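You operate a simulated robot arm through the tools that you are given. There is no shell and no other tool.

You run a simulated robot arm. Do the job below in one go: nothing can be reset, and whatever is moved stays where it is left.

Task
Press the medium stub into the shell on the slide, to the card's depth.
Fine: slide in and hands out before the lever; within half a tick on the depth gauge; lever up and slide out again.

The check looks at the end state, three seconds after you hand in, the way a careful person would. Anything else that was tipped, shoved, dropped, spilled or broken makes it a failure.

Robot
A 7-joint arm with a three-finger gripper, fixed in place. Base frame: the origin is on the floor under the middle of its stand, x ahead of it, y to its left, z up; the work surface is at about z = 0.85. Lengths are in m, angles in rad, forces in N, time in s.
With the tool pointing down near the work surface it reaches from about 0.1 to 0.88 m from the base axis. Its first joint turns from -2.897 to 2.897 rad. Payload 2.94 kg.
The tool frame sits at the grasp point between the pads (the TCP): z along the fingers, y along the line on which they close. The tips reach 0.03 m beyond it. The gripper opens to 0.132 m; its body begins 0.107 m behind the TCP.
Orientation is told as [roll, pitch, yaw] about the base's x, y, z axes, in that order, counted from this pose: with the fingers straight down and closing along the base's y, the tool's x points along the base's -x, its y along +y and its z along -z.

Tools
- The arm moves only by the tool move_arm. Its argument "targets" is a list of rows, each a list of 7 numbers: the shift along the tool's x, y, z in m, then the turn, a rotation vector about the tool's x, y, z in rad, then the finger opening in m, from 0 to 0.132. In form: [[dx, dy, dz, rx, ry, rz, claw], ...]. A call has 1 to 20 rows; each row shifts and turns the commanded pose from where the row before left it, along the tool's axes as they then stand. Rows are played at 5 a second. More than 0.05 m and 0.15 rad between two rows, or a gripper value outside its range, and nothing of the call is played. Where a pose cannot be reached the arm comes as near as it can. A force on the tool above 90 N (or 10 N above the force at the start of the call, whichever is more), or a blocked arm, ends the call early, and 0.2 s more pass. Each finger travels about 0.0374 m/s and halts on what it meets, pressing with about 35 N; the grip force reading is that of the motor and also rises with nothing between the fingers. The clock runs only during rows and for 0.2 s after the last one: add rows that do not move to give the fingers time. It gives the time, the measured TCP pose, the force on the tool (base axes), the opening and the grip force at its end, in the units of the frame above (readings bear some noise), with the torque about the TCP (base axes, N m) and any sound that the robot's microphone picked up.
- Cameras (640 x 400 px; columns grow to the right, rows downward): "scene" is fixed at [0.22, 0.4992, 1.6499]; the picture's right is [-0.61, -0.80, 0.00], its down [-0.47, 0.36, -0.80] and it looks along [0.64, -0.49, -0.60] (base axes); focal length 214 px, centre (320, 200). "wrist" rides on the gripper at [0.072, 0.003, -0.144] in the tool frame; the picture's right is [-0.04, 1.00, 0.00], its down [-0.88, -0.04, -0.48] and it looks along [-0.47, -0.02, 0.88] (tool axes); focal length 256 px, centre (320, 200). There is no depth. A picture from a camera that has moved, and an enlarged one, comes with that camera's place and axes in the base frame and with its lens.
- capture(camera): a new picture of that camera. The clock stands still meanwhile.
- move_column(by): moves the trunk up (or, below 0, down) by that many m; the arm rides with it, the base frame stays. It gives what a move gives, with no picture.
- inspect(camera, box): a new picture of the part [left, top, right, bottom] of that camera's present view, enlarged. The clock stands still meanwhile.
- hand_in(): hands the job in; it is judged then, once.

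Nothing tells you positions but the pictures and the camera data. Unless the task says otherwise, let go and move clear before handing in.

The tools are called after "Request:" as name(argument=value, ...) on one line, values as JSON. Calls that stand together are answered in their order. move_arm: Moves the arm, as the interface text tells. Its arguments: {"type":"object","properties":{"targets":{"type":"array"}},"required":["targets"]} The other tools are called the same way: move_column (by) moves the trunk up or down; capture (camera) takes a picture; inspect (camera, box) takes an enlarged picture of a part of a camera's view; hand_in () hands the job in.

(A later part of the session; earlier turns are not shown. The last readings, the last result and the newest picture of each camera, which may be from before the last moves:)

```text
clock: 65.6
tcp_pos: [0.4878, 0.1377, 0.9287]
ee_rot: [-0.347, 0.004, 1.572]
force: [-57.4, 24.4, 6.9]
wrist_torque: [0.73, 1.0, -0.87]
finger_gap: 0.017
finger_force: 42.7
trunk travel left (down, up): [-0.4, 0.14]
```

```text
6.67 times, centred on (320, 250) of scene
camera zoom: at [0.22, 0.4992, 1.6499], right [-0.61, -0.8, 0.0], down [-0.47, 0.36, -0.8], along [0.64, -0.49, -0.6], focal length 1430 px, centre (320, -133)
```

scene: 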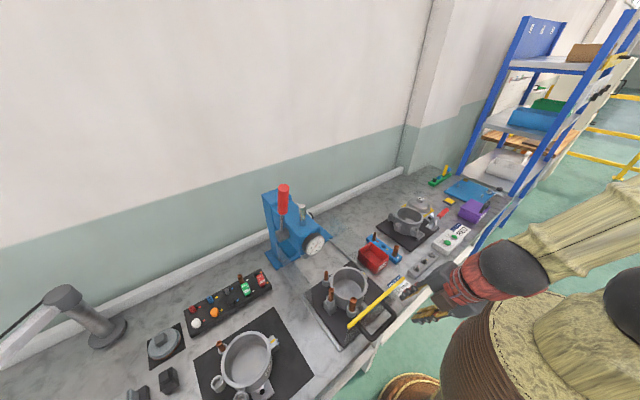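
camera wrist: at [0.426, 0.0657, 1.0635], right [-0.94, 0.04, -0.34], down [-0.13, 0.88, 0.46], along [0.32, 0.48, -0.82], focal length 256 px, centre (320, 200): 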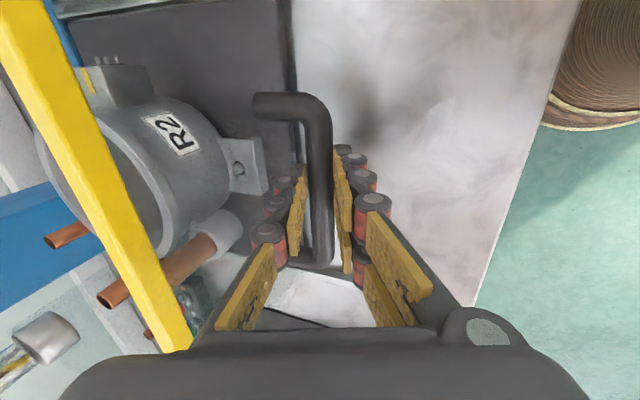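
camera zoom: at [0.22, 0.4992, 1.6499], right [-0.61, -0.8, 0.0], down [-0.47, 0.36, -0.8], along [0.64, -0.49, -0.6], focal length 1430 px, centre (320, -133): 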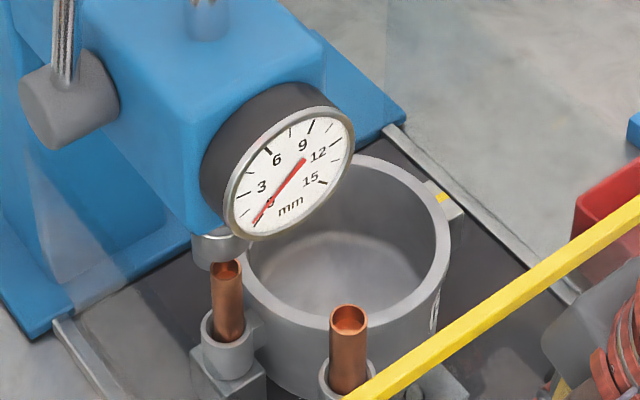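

The slide is hard against its stop with the stub directly under the ram. I'll relax the load, open, and back the hand out.

Request:
move_arm(targets=[[-0.0007, 0.0016, -0.0006, 0, 0, 0, 0.005], [-0.0007, 0.0016, -0.0006, 0, 0, 0, 0.005], [0, 0, 0, 0, 0, 0, 0.005]])

Request:
move_arm(targets=[[0, 0, 0, 0, 0, 0, 0.02], [0, 0, 0, 0, 0, 0, 0.03], [0, 0, 0, 0, 0, 0, 0.04], [0, 0, 0, 0, 0, 0, 0.04], [0, 0, 0, 0, 0, 0, 0.04]])

Request:
inspect(camera="wrist", box=[220, 80, 420, 260])

Request:
inspect(camera="scene", box=[290, 220, 390, 320])

```text
clock: 66.4
tcp_pos: [0.4874, 0.1383, 0.9301]
ee_rot: [-0.347, 0.004, 1.571]
force: [-32.8, 8.2, -12.6]
wrist_torque: [0.06, 0.52, -0.84]
finger_gap: 0.0169
finger_force: 42.8
trunk travel left (down, up): [-0.4, 0.14]
```

```text
clock: 67.6
tcp_pos: [0.4916, 0.1398, 0.9309]
ee_rot: [-0.351, 0.001, 1.571]
force: [0.4, 0.2, -0.5]
wrist_torque: [0.0, 0.02, 0.02]
finger_gap: 0.04
finger_force: 0.1
trunk travel left (down, up): [-0.4, 0.14]
```

```text
2.22 times, centred on (320, 170) of wrist
camera zoom: at [0.438, 0.0673, 1.0645], right [-0.94, 0.04, -0.34], down [-0.13, 0.88, 0.46], along [0.32, 0.48, -0.82], focal length 569 px, centre (320, 267)
```

zoom: 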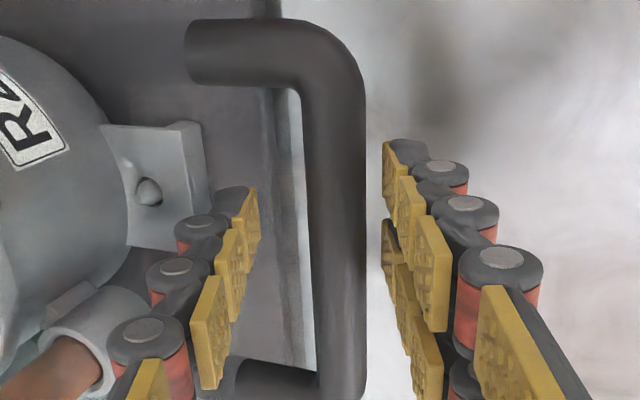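

```text
4.00 times, centred on (340, 270) of scene
camera zoom: at [0.22, 0.4992, 1.6499], right [-0.61, -0.8, 0.0], down [-0.47, 0.36, -0.8], along [0.64, -0.49, -0.6], focal length 858 px, centre (240, -80)
```

zoom: 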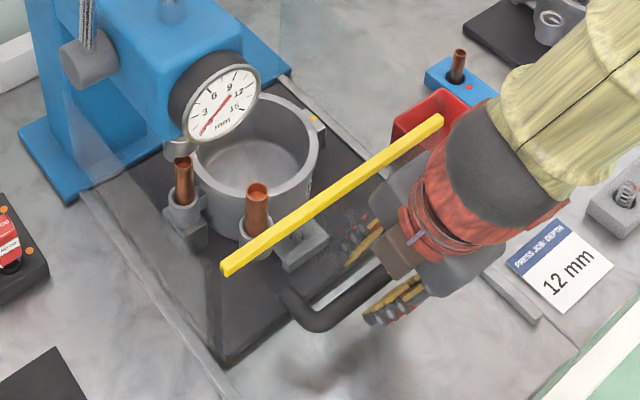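

The slide stays in. I'm backing the hand out along the approach line and rising well clear of the guard.

Request:
move_arm(targets=[[0, -0.002, -0.015, 0, 0, 0, 0.04], [0, -0.002, -0.025, 0, 0, 0, 0.04], [0, 0, -0.035, 0, 0, 0, 0.04], [0, 0, -0.045, 0, 0, 0, 0.04], [0, 0, -0.045, 0, 0, 0, 0.05], [0, 0, -0.045, 0, 0, 0, 0.05], [0, 0, -0.045, 0, 0, 0, 0.06], [0, 0, -0.045, 0, 0, 0, 0.06], [0, 0, 0, 0, 0, 0, 0.06]])

Request:
capture(camera="scene")

Request:
inspect(camera="scene", box=[240, 170, 380, 310])

Request:
inspect(camera="scene", box=[295, 225, 345, 275])

```text
clock: 69.6
tcp_pos: [0.3908, 0.1439, 1.2158]
ee_rot: [-0.349, -0.001, 1.572]
force: [0.0, -0.5, 1.1]
wrist_torque: [-0.02, 0.04, -0.05]
finger_gap: 0.0601
finger_force: 0.1
trunk travel left (down, up): [-0.4, 0.14]
```

```text
taken
```

scene: 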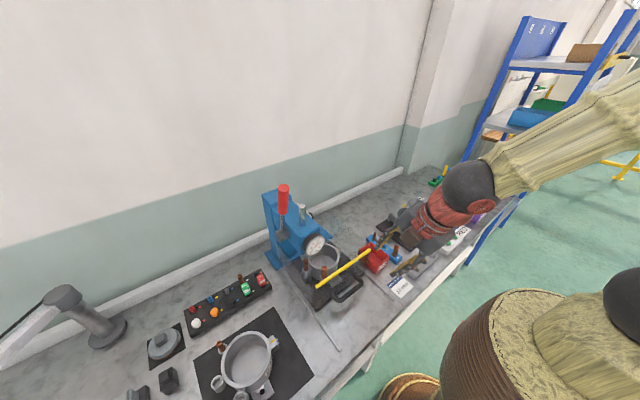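

```text
2.86 times, centred on (310, 240) of scene
camera zoom: at [0.22, 0.4992, 1.6499], right [-0.61, -0.8, 0.0], down [-0.47, 0.36, -0.8], along [0.64, -0.49, -0.6], focal length 613 px, centre (349, 86)
```

zoom: 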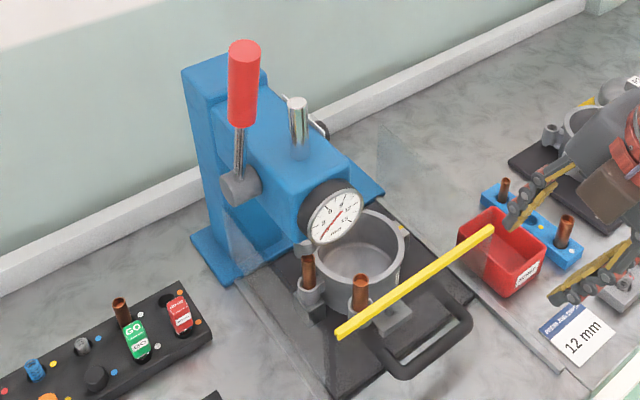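

```text
8.00 times, centred on (320, 250) of scene
camera zoom: at [0.22, 0.4992, 1.6499], right [-0.61, -0.8, 0.0], down [-0.47, 0.36, -0.8], along [0.64, -0.49, -0.6], focal length 1716 px, centre (320, -200)
```

zoom: 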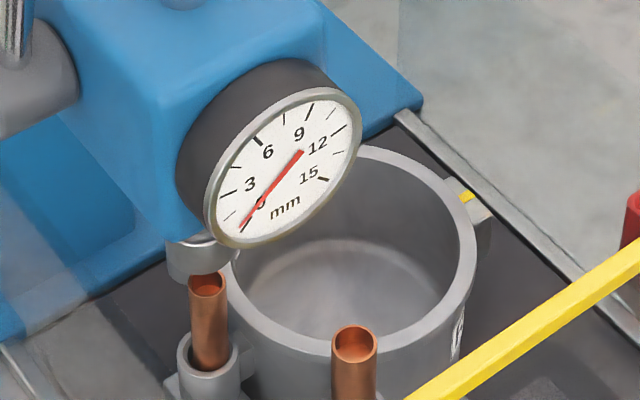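

The slide is in and the hand is out. Next I'll reorient to yaw 0 and get a good view of the lever.

Request:
move_arm(targets=[[0, 0, 0, -0.1167, 0, 0, 0.06], [0, 0, 0, -0.1167, 0, 0, 0.06], [0, 0, 0, -0.1167, 0, 0, 0.06], [0, 0, -0.02, 0, 0, 0.1428, 0.131], [0, 0, -0.02, 0, 0, 0.1428, 0.131], [0, 0, -0.02, 0, 0, 0.1428, 0.131], [0, 0, -0.02, 0, 0, 0.1428, 0.131], [0, 0, -0.02, 0, 0, 0.1428, 0.131], [0, 0, -0.02, 0, 0, 0.1428, 0.131], [0, 0, -0.02, 0, 0, 0.1428, 0.131], [0, 0, -0.02, 0, 0, 0.1428, 0.131], [0, 0, 0, 0, 0, 0.1428, 0.131], [0, 0, 0, 0, 0, 0.1428, 0.131], [0, 0, 0, 0, 0, 0.1428, 0.131], [0, 0, 0, 0, 0, 0, 0.131]])

Request:
move_arm(targets=[[-0.004, 0.038, 0, 0, 0, 0, 0.131], [-0.004, 0.038, 0, 0, 0, 0, 0.131], [-0.004, 0.038, 0, 0, 0, 0, 0.131], [-0.004, 0.038, 0, 0, 0, 0, 0.131], [0, 0, 0, 0, -0.1225, 0, 0.131], [0, 0, 0, 0, -0.1225, 0, 0.131], [0, 0, 0, 0, 0, 0, 0.131]])

Request:
capture(camera="wrist")

```text
clock: 72.8
tcp_pos: [0.394, 0.1399, 1.3751]
ee_rot: [0.0, 0.0, 0.002]
force: [0.3, -0.2, 0.3]
wrist_torque: [0.0, 0.03, 0.02]
finger_gap: 0.1309
finger_force: 0.0
trunk travel left (down, up): [-0.4, 0.14]
```

```text
clock: 74.4
tcp_pos: [0.4068, 0.2912, 1.3743]
ee_rot: [0.001, -0.246, -0.001]
force: [-0.8, -0.9, -0.3]
wrist_torque: [-0.04, 0.01, 0.02]
finger_gap: 0.1309
finger_force: 0.0
trunk travel left (down, up): [-0.4, 0.14]
```

```text
taken
camera wrist: at [0.3004, 0.2944, 1.4957], right [0.04, 1.0, 0.01], down [0.74, -0.04, 0.68], along [0.67, -0.02, -0.74], focal length 256 px, centre (320, 200)
```

wrist: 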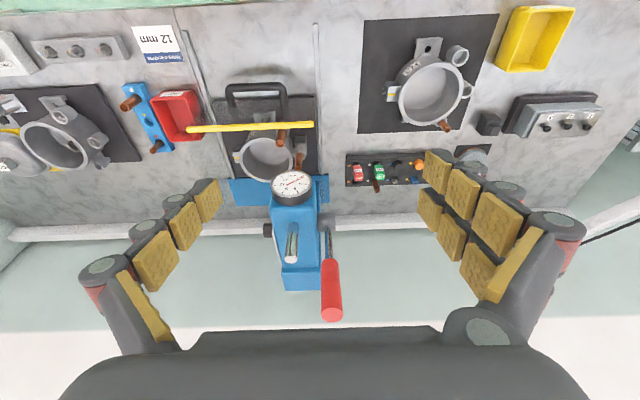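

Request:
inspect(camera="wrist", box=[250, 160, 370, 330])

Request:
inspect(camera="wrist", box=[300, 200, 360, 330])

Request:
inspect(camera="scene", box=[255, 175, 325, 275])

```text
2.35 times, centred on (310, 245) of wrist
camera zoom: at [0.3004, 0.2944, 1.4957], right [0.04, 1.0, 0.01], down [0.74, -0.04, 0.68], along [0.67, -0.02, -0.74], focal length 602 px, centre (344, 94)
```

zoom: 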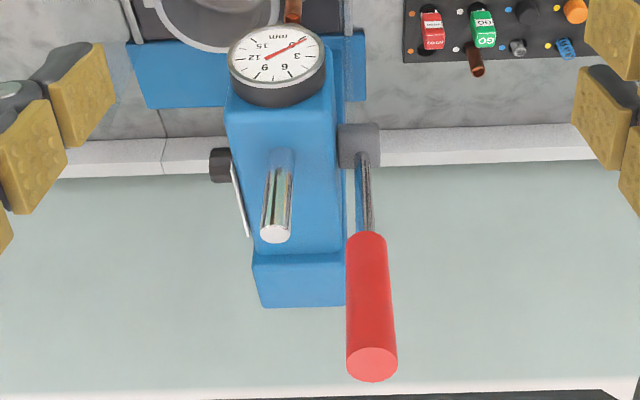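

```text
3.08 times, centred on (330, 265) of wrist
camera zoom: at [0.3004, 0.2944, 1.4957], right [0.04, 1.0, 0.01], down [0.74, -0.04, 0.68], along [0.67, -0.02, -0.74], focal length 788 px, centre (289, 0)
```

zoom: 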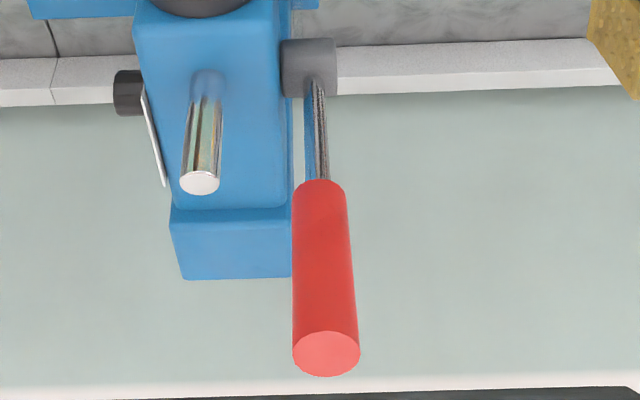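

```text
4.00 times, centred on (290, 225) of scene
camera zoom: at [0.22, 0.4992, 1.6499], right [-0.61, -0.8, 0.0], down [-0.47, 0.36, -0.8], along [0.64, -0.49, -0.6], focal length 858 px, centre (440, 100)
```

zoom: 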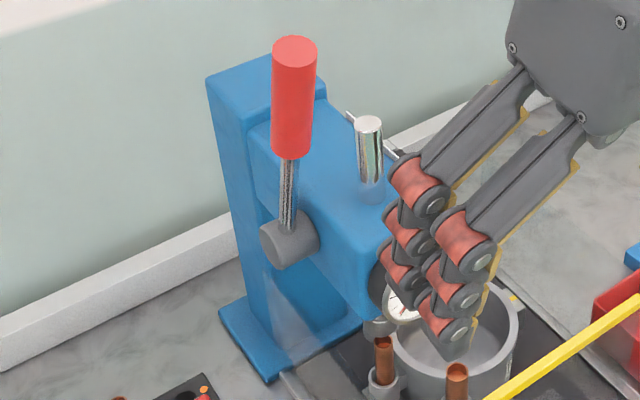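

I now have the lever geometry: pivot at about (0.683, 0.30, 1.141), red grip at radius 0.118–0.219 m, leaning about 13.6° toward the robot. I'll grip it from the top, with the fingers parallel to the lever, and move to above its end first.

Request:
move_arm(targets=[[-0.0428, 0.0016, 0, 0, 0, 0, 0.07], [-0.0428, 0.0016, 0, 0, 0, 0, 0.07], [-0.0428, 0.0016, 0, 0, 0, 0, 0.07], [-0.0428, 0.0016, 0, 0, 0, 0, 0.07], [-0.0428, 0.0016, 0, 0, 0, 0, 0.07], [0, 0, 0, 0, 0, 0, 0.07], [0, 0, 0, 0, 0, 0, 0.07]])

Request:
capture(camera="wrist")

Request:
inspect(camera="scene", box=[230, 130, 370, 270])

```text
clock: 76.0
tcp_pos: [0.6168, 0.2995, 1.4231]
ee_rot: [0.0, -0.245, 0.0]
force: [0.1, 0.4, -1.2]
wrist_torque: [-0.02, -0.01, -0.01]
finger_gap: 0.0698
finger_force: 0.0
trunk travel left (down, up): [-0.4, 0.14]
```

```text
taken
camera wrist: at [0.5105, 0.3024, 1.5444], right [0.04, 1.0, 0.01], down [0.74, -0.04, 0.67], along [0.67, -0.02, -0.74], focal length 256 px, centre (320, 200)
```

wrist: 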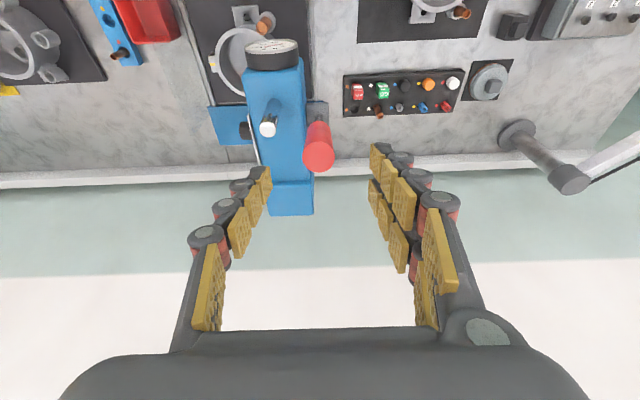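

```text
2.86 times, centred on (300, 200) of scene
camera zoom: at [0.22, 0.4992, 1.6499], right [-0.61, -0.8, 0.0], down [-0.47, 0.36, -0.8], along [0.64, -0.49, -0.6], focal length 613 px, centre (377, 200)
```

zoom: 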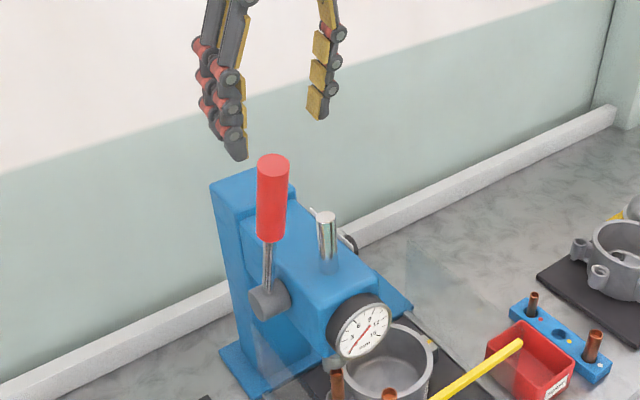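

Request:
inspect(camera="wrist", box=[280, 90, 360, 190])

```text
4.00 times, centred on (320, 140) of wrist
camera zoom: at [0.5105, 0.3024, 1.5444], right [0.04, 1.0, 0.01], down [0.74, -0.04, 0.67], along [0.67, -0.02, -0.74], focal length 1024 px, centre (320, 440)
```

zoom: 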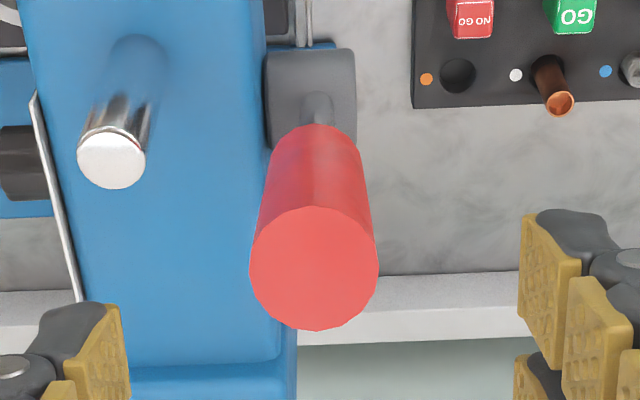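

The handle is well centred. I'm advancing down along the lever axis with the fingers straddling the red grip.

Request:
move_arm(targets=[[0, -0.0013, 0.025, 0, 0, 0, 0.06], [0, 0, 0.025, 0, 0, 0, 0.06], [0, 0, 0.025, 0, 0, 0, 0.06], [0, 0, 0.025, 0, 0, 0, 0.06], [0, 0, 0.022, 0, 0, 0, 0.06], [0, 0, 0, 0, 0, 0, 0.06], [0, 0, 0, 0, 0, 0, 0.06]])

Request:
capture(camera="wrist")

Request:
inspect(camera="scene", box=[240, 160, 340, 260])

```text
clock: 77.6
tcp_pos: [0.6456, 0.2995, 1.3082]
ee_rot: [0.002, -0.246, 0.001]
force: [0.4, -0.4, 0.2]
wrist_torque: [0.02, 0.0, -0.04]
finger_gap: 0.0601
finger_force: 0.0
trunk travel left (down, up): [-0.4, 0.14]
```

```text
taken
camera wrist: at [0.5397, 0.3023, 1.429], right [0.04, 1.0, 0.01], down [0.74, -0.04, 0.67], along [0.67, -0.02, -0.74], focal length 256 px, centre (320, 200)
```

wrist: 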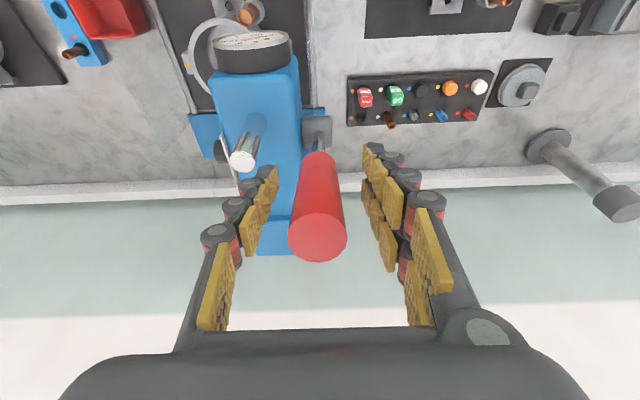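

```text
4.00 times, centred on (290, 210) of scene
camera zoom: at [0.22, 0.4992, 1.6499], right [-0.61, -0.8, 0.0], down [-0.47, 0.36, -0.8], along [0.64, -0.49, -0.6], focal length 858 px, centre (440, 160)
```

zoom: 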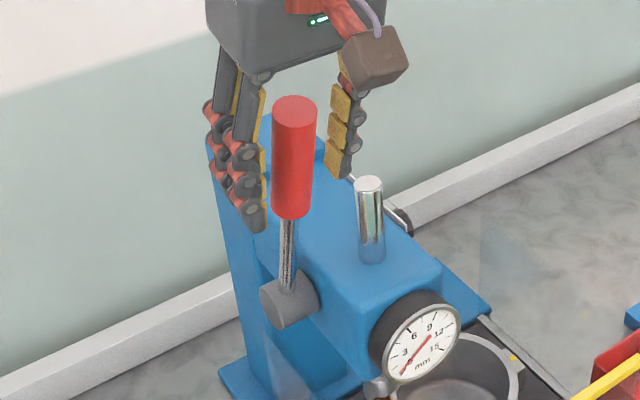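

Request:
inspect(camera="wrist", box=[260, 110, 380, 270])

```text
2.50 times, centred on (320, 190) of wrist
camera zoom: at [0.5397, 0.3023, 1.429], right [0.04, 1.0, 0.01], down [0.74, -0.04, 0.67], along [0.67, -0.02, -0.74], focal length 640 px, centre (320, 225)
```

zoom: 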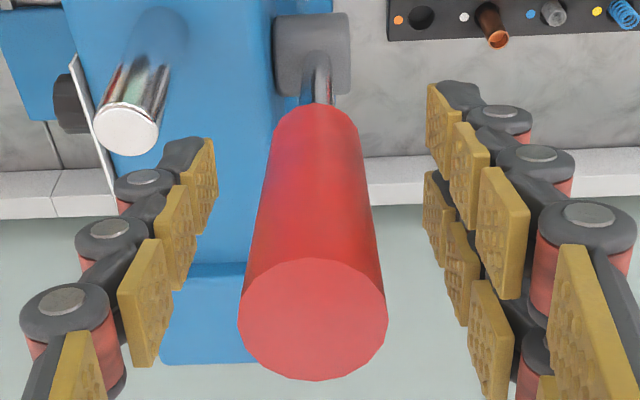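

Aligned to within about 1 mm. I'm closing on the red grip.

Request:
move_arm(targets=[[0, -0.0013, 0, 0, 0, 0, 0.05], [0, 0, 0, 0, 0, 0, 0.04], [0, 0, 0, 0, 0, 0, 0.03], [0, 0, 0, 0, 0, 0, 0.018], [0, 0, 0, 0, 0, 0, 0.018], [0, 0, 0, 0, 0, 0, 0.018]])

Request:
inspect(camera="wrist", box=[260, 110, 380, 270])

Request:
inspect(camera="scene", box=[250, 170, 350, 270])

```text
clock: 79.0
tcp_pos: [0.6453, 0.2976, 1.3078]
ee_rot: [-0.001, -0.244, 0.0]
force: [0.2, 0.7, -1.5]
wrist_torque: [-0.02, -0.06, -0.01]
finger_gap: 0.0281
finger_force: 43.6
trunk travel left (down, up): [-0.4, 0.14]
```

```text
2.50 times, centred on (320, 190) of wrist
camera zoom: at [0.5399, 0.3007, 1.4297], right [0.04, 1.0, 0.01], down [0.74, -0.04, 0.67], along [0.67, -0.02, -0.74], focal length 640 px, centre (320, 225)
```

zoom: 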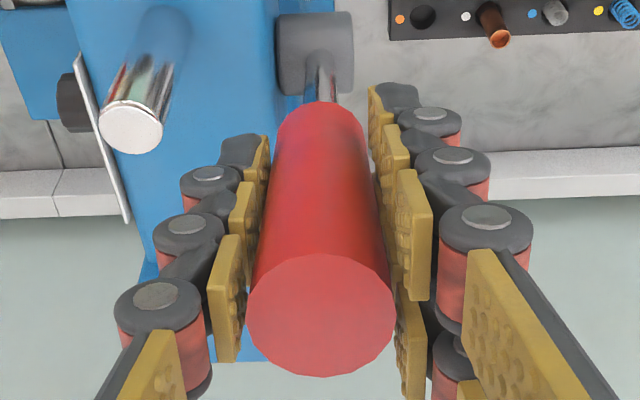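

```text
4.00 times, centred on (300, 220) of scene
camera zoom: at [0.22, 0.4992, 1.6499], right [-0.61, -0.8, 0.0], down [-0.47, 0.36, -0.8], along [0.64, -0.49, -0.6], focal length 858 px, centre (400, 120)
```

zoom: 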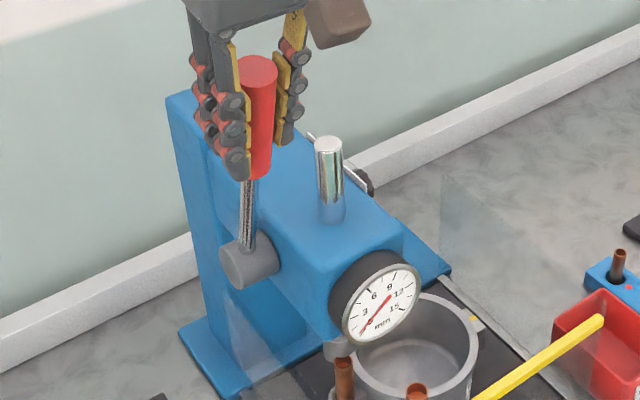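

Firm grip (28.1 mm). I'm starting to pull the lever slowly along its arc, with a first small swing of about 7°.

Request:
move_arm(targets=[[0.0026, 0, 0, 0, -0.015, 0, 0.018], [0.0051, 0, 0.0001, 0, -0.03, 0, 0.018], [0.0051, 0, 0.0001, 0, -0.03, 0, 0.018], [0.0051, 0, 0.0001, 0, -0.03, 0, 0.018], [0.0026, 0, 0, 0, -0.015, 0, 0.018], [0, 0, 0, 0, 0, 0, 0.018]])

Request:
inspect(camera="scene", box=[250, 170, 350, 290])

Request:
inspect(camera="scene", box=[300, 230, 340, 270])

```text
clock: 80.4
tcp_pos: [0.6249, 0.2976, 1.3008]
ee_rot: [0.001, -0.366, -0.001]
force: [-0.6, 2.6, -0.2]
wrist_torque: [0.08, -0.05, -0.07]
finger_gap: 0.0279
finger_force: 44.8
trunk travel left (down, up): [-0.4, 0.14]
```

```text
3.33 times, centred on (300, 230) of scene
camera zoom: at [0.22, 0.4992, 1.6499], right [-0.61, -0.8, 0.0], down [-0.47, 0.36, -0.8], along [0.64, -0.49, -0.6], focal length 715 px, centre (387, 100)
```

zoom: 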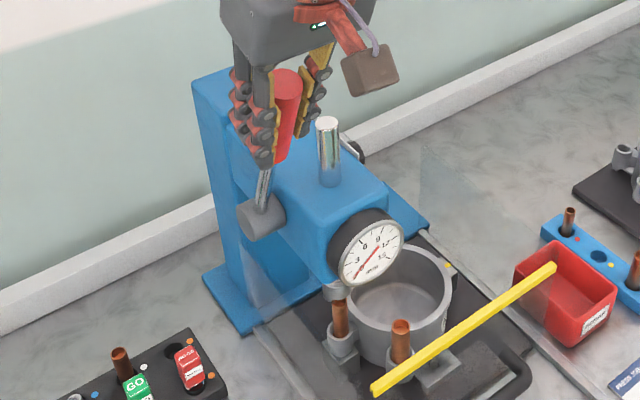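

```text
10.00 times, centred on (320, 250) of scene
camera zoom: at [0.22, 0.4992, 1.6499], right [-0.61, -0.8, 0.0], down [-0.47, 0.36, -0.8], along [0.64, -0.49, -0.6], focal length 2145 px, centre (320, -300)
```

zoom: 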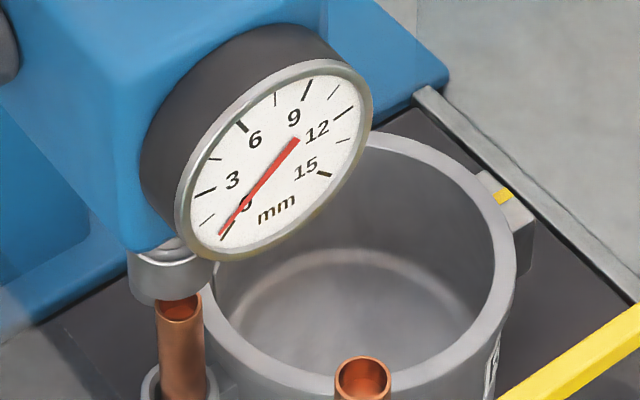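

The lever moves easily and the ram is descending toward the stub. I'm continuing in small swings.

Request:
move_arm(targets=[[0.0034, 0, 0, 0, -0.02, 0, 0.018], [0.0051, 0, 0.0001, 0, -0.03, 0, 0.018], [0.0051, 0, 0.0001, 0, -0.03, 0, 0.018], [0.0034, 0, 0, 0, -0.02, 0, 0.018], [0, 0, 0, 0, 0, 0, 0.018]])

Request:
inspect(camera="scene", box=[250, 170, 350, 290])

Request:
inspect(camera="scene", box=[300, 230, 340, 270])

```text
clock: 81.6
tcp_pos: [0.6095, 0.2993, 1.2936]
ee_rot: [-0.001, -0.464, 0.001]
force: [0.4, -4.1, -7.8]
wrist_torque: [-0.14, 0.2, -0.14]
finger_gap: 0.0277
finger_force: 44.8
trunk travel left (down, up): [-0.4, 0.14]
```

```text
3.33 times, centred on (300, 230) of scene
camera zoom: at [0.22, 0.4992, 1.6499], right [-0.61, -0.8, 0.0], down [-0.47, 0.36, -0.8], along [0.64, -0.49, -0.6], focal length 715 px, centre (387, 100)
```

zoom: 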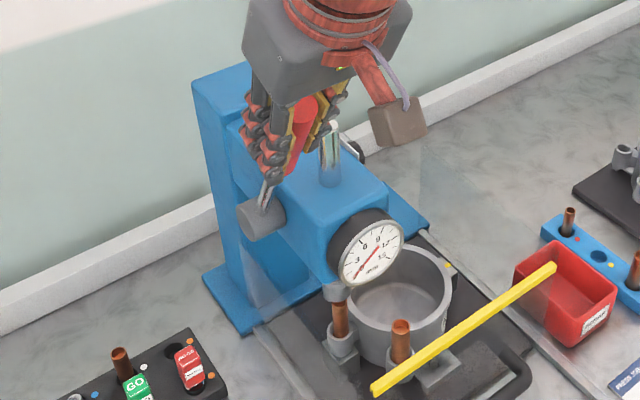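

```text
10.00 times, centred on (320, 250) of scene
camera zoom: at [0.22, 0.4992, 1.6499], right [-0.61, -0.8, 0.0], down [-0.47, 0.36, -0.8], along [0.64, -0.49, -0.6], focal length 2145 px, centre (320, -300)
```

zoom: 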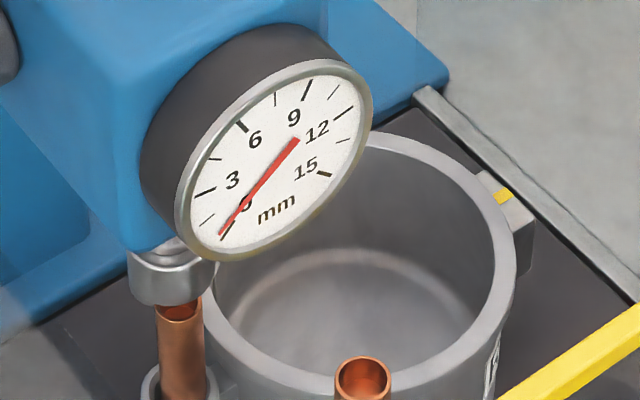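

Request:
capture(camera="wrist")

Request:
inspect(camera="scene", box=[298, 248, 328, 278])

```text
taken
camera wrist: at [0.48, 0.3009, 1.3896], right [0.04, 1.0, 0.02], down [0.57, -0.04, 0.82], along [0.82, -0.02, -0.57], focal length 256 px, centre (320, 200)
```

wrist: 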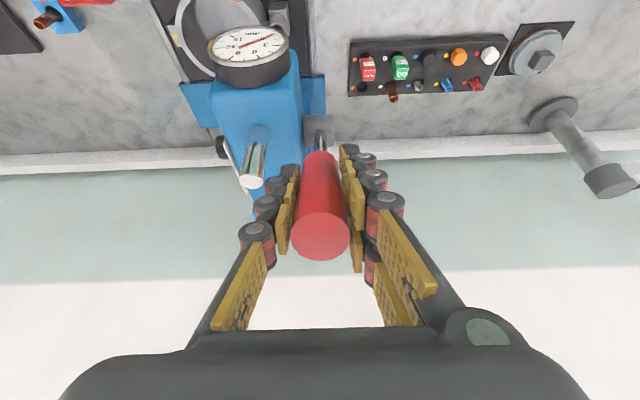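

```text
13.33 times, centred on (313, 263) of scene
camera zoom: at [0.22, 0.4992, 1.6499], right [-0.61, -0.8, 0.0], down [-0.47, 0.36, -0.8], along [0.64, -0.49, -0.6], focal length 2860 px, centre (413, -640)
```

zoom: 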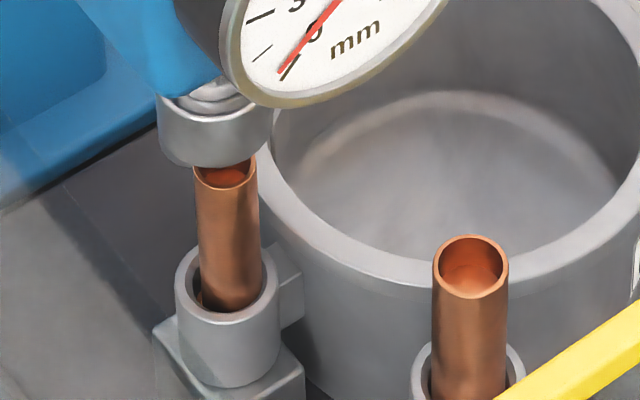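

The ram is lined up over the stub. I'm continuing the swing with the gauge in view.

Request:
move_arm(targets=[[0.0051, 0, 0.0001, 0, -0.03, 0, 0.018], [0.0068, 0, 0.0001, 0, -0.04, 0, 0.018], [0.0068, 0, 0.0001, 0, -0.04, 0, 0.018], [0.0068, 0, 0.0001, 0, -0.04, 0, 0.018], [0.0051, 0, 0.0001, 0, -0.03, 0, 0.018], [0, 0, 0, 0, 0, 0, 0.018]])

Request:
inspect(camera="scene", box=[240, 170, 360, 290])

Request:
inspect(camera="scene", box=[298, 230, 338, 270])

```text
clock: 83.0
tcp_pos: [0.5862, 0.2984, 1.2786]
ee_rot: [0.001, -0.646, 0.003]
force: [2.1, 1.1, -8.9]
wrist_torque: [0.1, 0.34, -0.05]
finger_gap: 0.0277
finger_force: 44.6
trunk travel left (down, up): [-0.4, 0.14]
```

```text
3.33 times, centred on (300, 230) of scene
camera zoom: at [0.22, 0.4992, 1.6499], right [-0.61, -0.8, 0.0], down [-0.47, 0.36, -0.8], along [0.64, -0.49, -0.6], focal length 715 px, centre (387, 100)
```

zoom: 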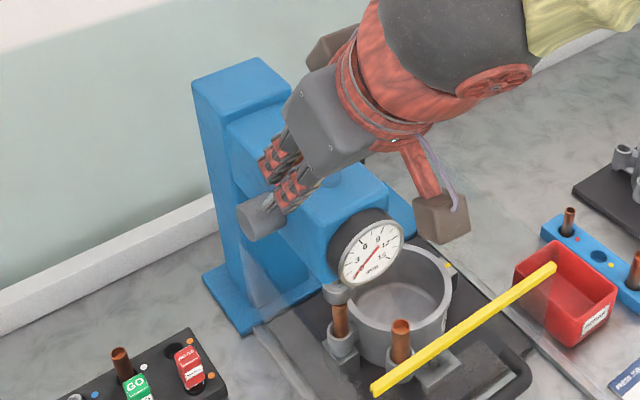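

```text
10.00 times, centred on (318, 250) of scene
camera zoom: at [0.22, 0.4992, 1.6499], right [-0.61, -0.8, 0.0], down [-0.47, 0.36, -0.8], along [0.64, -0.49, -0.6], focal length 2145 px, centre (340, -300)
```

zoom: 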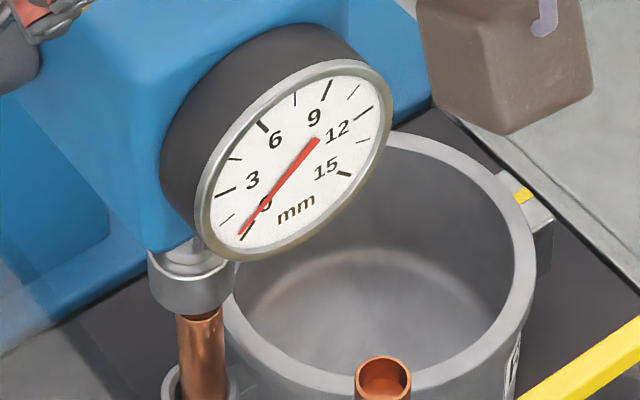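

Request:
move_arm(targets=[[0.0034, 0, 0, 0, -0.02, 0, 0.018], [0.0051, 0, 0.0001, 0, -0.03, 0, 0.018], [0.0051, 0, 0.0001, 0, -0.03, 0, 0.018], [0.0034, 0, 0, 0, -0.02, 0, 0.018], [0, 0, 0, 0, 0, 0, 0.018]])

Request:
inspect(camera="scene", box=[298, 230, 338, 270])

```text
clock: 84.2
tcp_pos: [0.5733, 0.2979, 1.2676]
ee_rot: [-0.004, -0.741, 0.002]
force: [7.2, 5.3, -11.5]
wrist_torque: [0.11, 0.1, 0.02]
finger_gap: 0.0278
finger_force: 44.8
trunk travel left (down, up): [-0.4, 0.14]
```

```text
10.00 times, centred on (318, 250) of scene
camera zoom: at [0.22, 0.4992, 1.6499], right [-0.61, -0.8, 0.0], down [-0.47, 0.36, -0.8], along [0.64, -0.49, -0.6], focal length 2145 px, centre (340, -300)
```

zoom: 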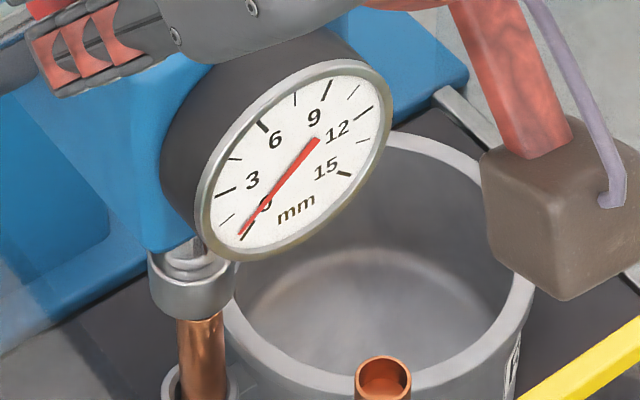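

Request:
capture(camera="wrist")

Request:
inspect(camera="scene", box=[240, 170, 360, 290])

```text
taken
camera wrist: at [0.4211, 0.3006, 1.3239], right [0.03, 1.0, 0.03], down [0.32, -0.04, 0.95], along [0.95, -0.02, -0.33], focal length 256 px, centre (320, 200)
```

wrist: 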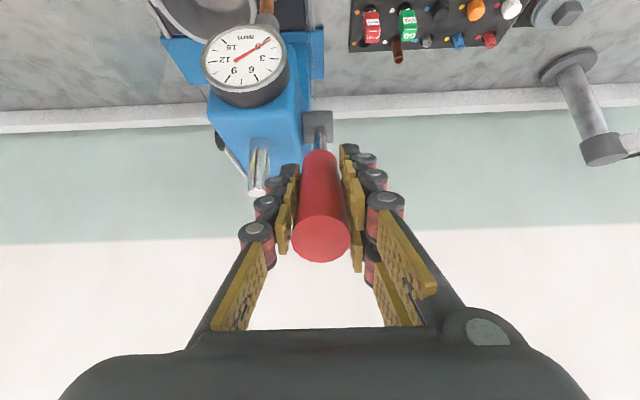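

```text
3.33 times, centred on (300, 230) of scene
camera zoom: at [0.22, 0.4992, 1.6499], right [-0.61, -0.8, 0.0], down [-0.47, 0.36, -0.8], along [0.64, -0.49, -0.6], focal length 715 px, centre (387, 100)
```

zoom: 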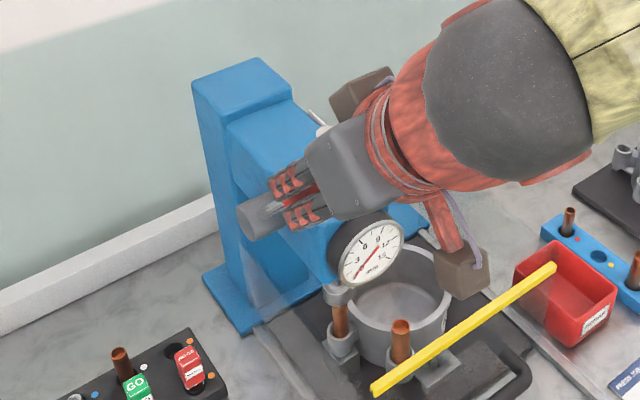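

The wrist camera now sees the dial nearly face-on, which gives me a second gauge view. Zooming in on it.

Request:
inspect(camera="wrist", box=[195, 15, 295, 110])

```text
4.21 times, centred on (245, 62) of wrist
camera zoom: at [0.4211, 0.3006, 1.3239], right [0.03, 1.0, 0.03], down [0.32, -0.04, 0.95], along [0.95, -0.02, -0.33], focal length 1078 px, centre (636, 779)
```

zoom: 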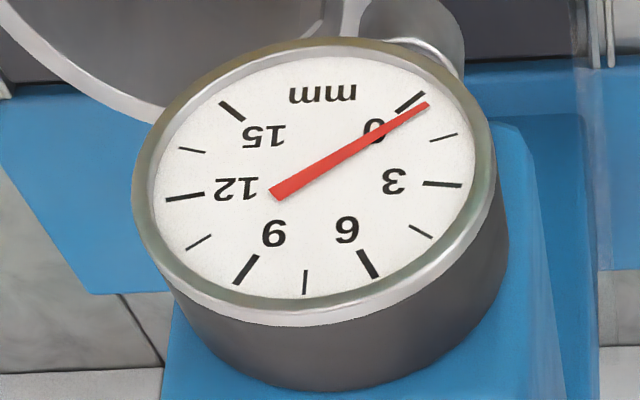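

Clear gauge view, with ticks every 1.5 mm and the pointer at about 0. I'm continuing in smaller swings.

Request:
move_arm(targets=[[0.0034, 0, 0, 0, -0.02, 0, 0.018], [0.0034, 0, 0, 0, -0.02, 0, 0.018], [0.0034, 0, 0, 0, -0.02, 0, 0.018], [0.0034, 0, 0, 0, -0.02, 0, 0.018], [0, 0, 0, 0, 0, 0, 0.018]])

Request:
inspect(camera="wrist", box=[195, 15, 295, 110])

Request:
inspect(camera="scene", box=[298, 230, 338, 270])

```text
clock: 85.4
tcp_pos: [0.5634, 0.2975, 1.2577]
ee_rot: [-0.002, -0.825, 0.002]
force: [6.7, 3.9, -8.7]
wrist_torque: [0.12, 0.17, -0.03]
finger_gap: 0.0277
finger_force: 45.0
trunk travel left (down, up): [-0.4, 0.14]
```

```text
4.21 times, centred on (245, 62) of wrist
camera zoom: at [0.407, 0.3006, 1.3017], right [0.03, 1.0, 0.03], down [0.25, -0.04, 0.97], along [0.97, -0.02, -0.25], focal length 1078 px, centre (636, 779)
```

zoom: 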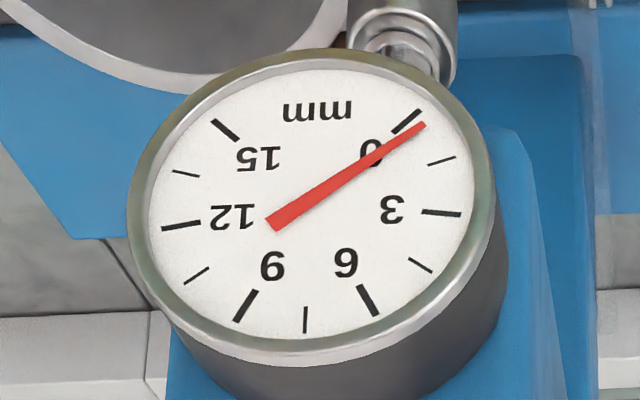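

```text
10.00 times, centred on (318, 250) of scene
camera zoom: at [0.22, 0.4992, 1.6499], right [-0.61, -0.8, 0.0], down [-0.47, 0.36, -0.8], along [0.64, -0.49, -0.6], focal length 2145 px, centre (340, -300)
```

zoom: 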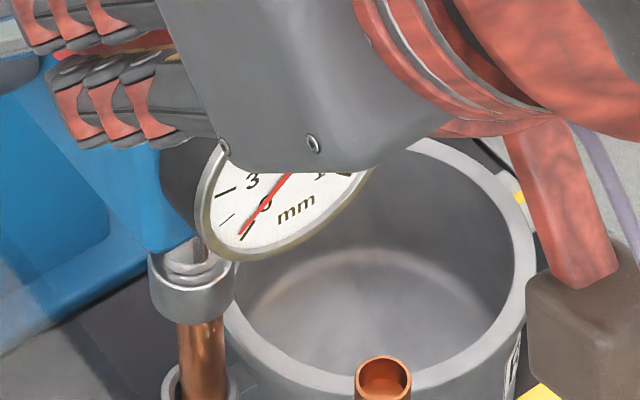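

Request:
move_arm(targets=[[0.0034, 0, 0, 0, -0.02, 0, 0.018], [0.0034, 0, 0, 0, -0.02, 0, 0.018], [0.0034, 0, 0, 0, -0.02, 0, 0.018], [0, 0, 0, 0, 0, 0, 0.018]])

Request:
inspect(camera="wrist", box=[195, 25, 295, 120])

Request:
inspect(camera="scene", box=[298, 245, 328, 275])

```text
clock: 86.4
tcp_pos: [0.5566, 0.298, 1.25]
ee_rot: [0.0, -0.886, 0.003]
force: [5.8, 4.6, -9.1]
wrist_torque: [0.17, 0.27, -0.02]
finger_gap: 0.0278
finger_force: 44.5
trunk travel left (down, up): [-0.4, 0.14]
```

```text
4.21 times, centred on (245, 72) of wrist
camera zoom: at [0.3977, 0.3007, 1.2845], right [0.03, 1.0, 0.03], down [0.19, -0.04, 0.98], along [0.98, -0.02, -0.19], focal length 1078 px, centre (636, 737)
```

zoom: 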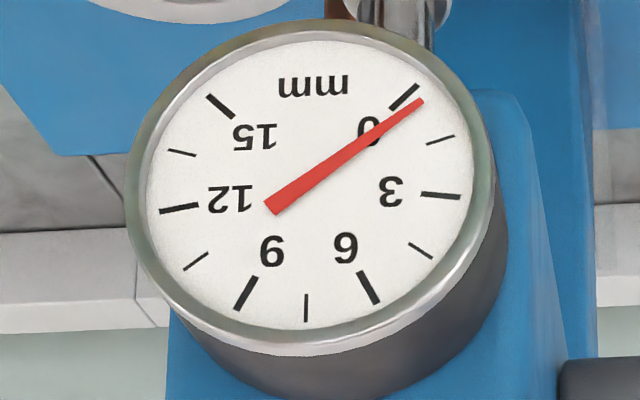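

```text
13.33 times, centred on (313, 260) of scene
camera zoom: at [0.22, 0.4992, 1.6499], right [-0.61, -0.8, 0.0], down [-0.47, 0.36, -0.8], along [0.64, -0.49, -0.6], focal length 2860 px, centre (413, -600)
```

zoom: 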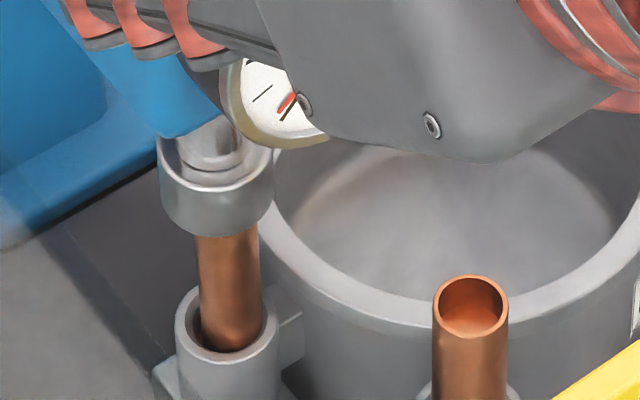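

The ram is about 4 mm above the stub and the lever rate is about 31 mm/rad. I'm approaching contact in small steps.

Request:
move_arm(targets=[[0.0034, 0, 0, 0, -0.02, 0, 0.018], [0.0034, 0, 0, 0, -0.02, 0, 0.018], [0.0034, 0, 0, 0, -0.02, 0, 0.018], [0.0034, 0, 0, 0, -0.02, 0, 0.018], [0, 0, 0, 0, 0, 0, 0.018]])

Request:
inspect(camera="wrist", box=[190, 20, 300, 130])

Request:
inspect(camera="scene", box=[298, 245, 328, 275])

```text
clock: 87.6
tcp_pos: [0.5476, 0.2987, 1.2384]
ee_rot: [-0.001, -0.964, 0.002]
force: [4.8, 1.8, -10.7]
wrist_torque: [0.15, 0.56, -0.04]
finger_gap: 0.0279
finger_force: 44.7
trunk travel left (down, up): [-0.4, 0.14]
```

```text
3.64 times, centred on (245, 75) of wrist
camera zoom: at [0.3873, 0.3006, 1.2614], right [0.02, 1.0, 0.04], down [0.11, -0.04, 0.99], along [0.99, -0.02, -0.11], focal length 931 px, centre (593, 654)
```

zoom: 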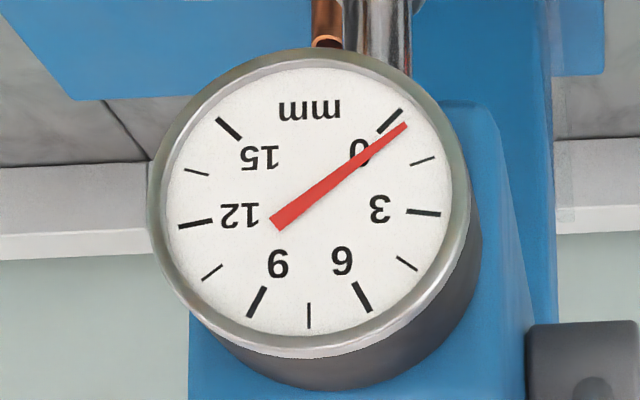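

```text
13.33 times, centred on (313, 260) of scene
camera zoom: at [0.22, 0.4992, 1.6499], right [-0.61, -0.8, 0.0], down [-0.47, 0.36, -0.8], along [0.64, -0.49, -0.6], focal length 2860 px, centre (413, -600)
```

zoom: 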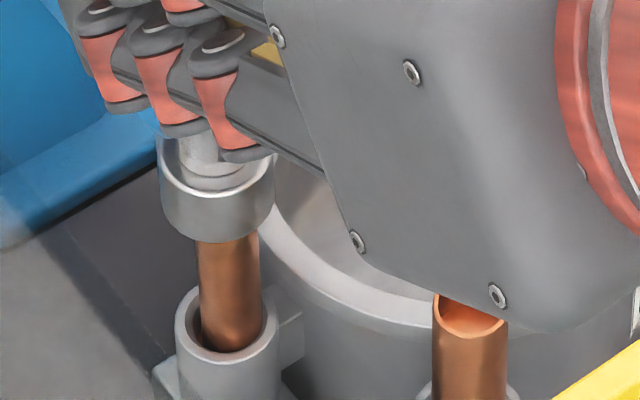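

Request:
move_arm(targets=[[0.0034, 0, 0, 0, -0.02, 0, 0.018], [0.0034, 0, 0, 0, -0.02, 0, 0.018], [0, 0, 0, 0, 0, 0, 0.018]])

Request:
inspect(camera="wrist", box=[190, 20, 300, 130])

Request:
inspect(camera="scene", box=[298, 245, 328, 275])

```text
clock: 88.4
tcp_pos: [0.5449, 0.2972, 1.2336]
ee_rot: [0.0, -1.006, 0.002]
force: [10.8, 6.2, -8.8]
wrist_torque: [0.15, 0.11, 0.14]
finger_gap: 0.0277
finger_force: 44.7
trunk travel left (down, up): [-0.4, 0.14]
```

```text
3.64 times, centred on (245, 75) of wrist
camera zoom: at [0.3826, 0.3004, 1.2493], right [0.02, 1.0, 0.04], down [0.07, -0.04, 1.0], along [1.0, -0.02, -0.07], focal length 931 px, centre (593, 654)
```

zoom: 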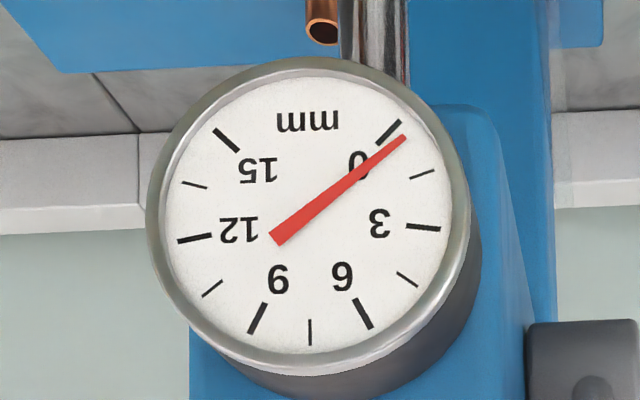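

```text
13.33 times, centred on (313, 260) of scene
camera zoom: at [0.22, 0.4992, 1.6499], right [-0.61, -0.8, 0.0], down [-0.47, 0.36, -0.8], along [0.64, -0.49, -0.6], focal length 2860 px, centre (413, -600)
```

zoom: 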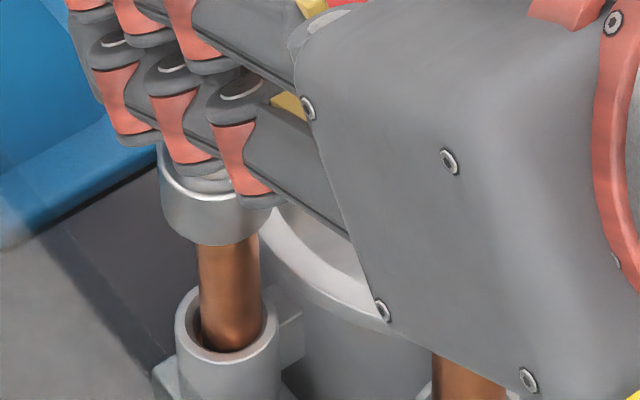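

Request:
move_arm(targets=[[0.0034, 0, 0, 0, -0.02, 0, 0.018], [0.0034, 0, 0, 0, -0.02, 0, 0.018], [0, 0, 0, 0, 0, 0, 0.018]])

Request:
inspect(camera="wrist", box=[190, 20, 300, 130])

Request:
inspect(camera="scene", box=[298, 245, 328, 275])

```text
clock: 89.2
tcp_pos: [0.5394, 0.2988, 1.2278]
ee_rot: [0.0, -1.046, 0.0]
force: [12.0, 2.6, -5.0]
wrist_torque: [0.07, -0.03, -0.11]
finger_gap: 0.0275
finger_force: 45.0
trunk travel left (down, up): [-0.4, 0.14]
```

```text
3.64 times, centred on (245, 75) of wrist
camera zoom: at [0.3784, 0.3006, 1.2369], right [0.02, 1.0, 0.04], down [0.03, -0.04, 1.0], along [1.0, -0.02, -0.03], focal length 931 px, centre (593, 654)
```

zoom: 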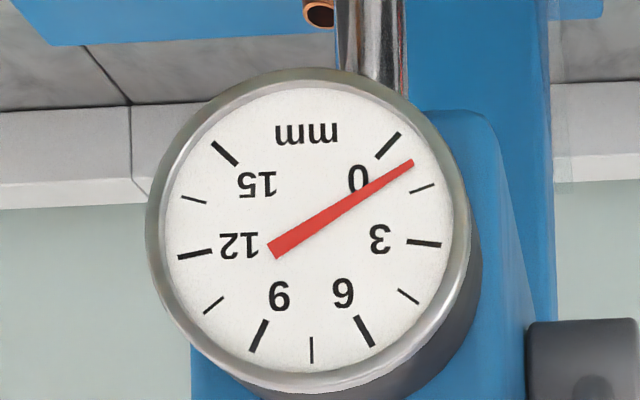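

```text
13.33 times, centred on (313, 260) of scene
camera zoom: at [0.22, 0.4992, 1.6499], right [-0.61, -0.8, 0.0], down [-0.47, 0.36, -0.8], along [0.64, -0.49, -0.6], focal length 2860 px, centre (413, -600)
```

zoom: 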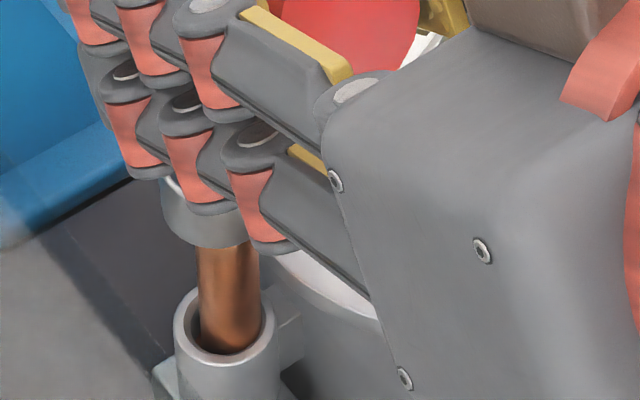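

Contact: the gauge is now reading about 0.7–0.9 mm and rising. I'm pressing on steadily, reading the dial after each short pull.

Request:
move_arm(targets=[[0.0034, 0, 0, 0, -0.02, 0, 0.018], [0.0034, 0, 0, 0, -0.02, 0, 0.018], [0.0034, 0, 0, 0, -0.02, 0, 0.018], [0, 0, 0, 0, 0, 0, 0.018]])

Request:
inspect(camera="wrist", box=[190, 20, 300, 130])

Request:
inspect(camera="scene", box=[298, 245, 328, 275])

```text
clock: 90.2
tcp_pos: [0.5367, 0.2982, 1.2182]
ee_rot: [-0.001, -1.104, 0.002]
force: [9.8, 5.2, -4.4]
wrist_torque: [0.03, 0.12, 0.03]
finger_gap: 0.028
finger_force: 45.0
trunk travel left (down, up): [-0.4, 0.14]
```

```text
3.64 times, centred on (245, 75) of wrist
camera zoom: at [0.373, 0.3005, 1.2184], right [0.02, 1.0, 0.04], down [-0.03, -0.04, 1.0], along [1.0, -0.02, 0.03], focal length 931 px, centre (593, 654)
```

zoom: 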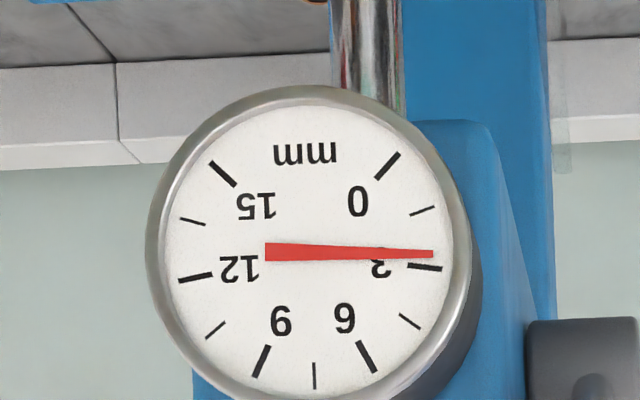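

```text
13.33 times, centred on (313, 260) of scene
camera zoom: at [0.22, 0.4992, 1.6499], right [-0.61, -0.8, 0.0], down [-0.47, 0.36, -0.8], along [0.64, -0.49, -0.6], focal length 2860 px, centre (413, -600)
```

zoom: 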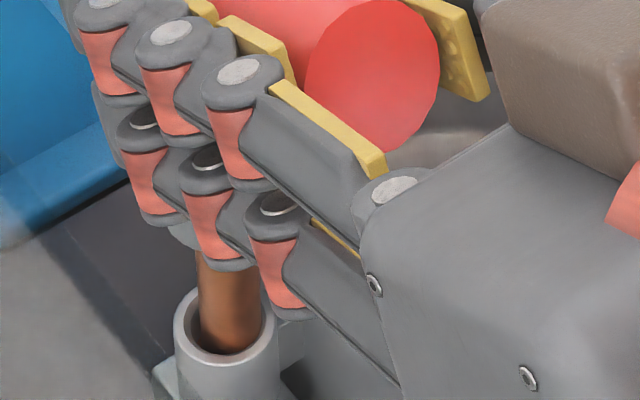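

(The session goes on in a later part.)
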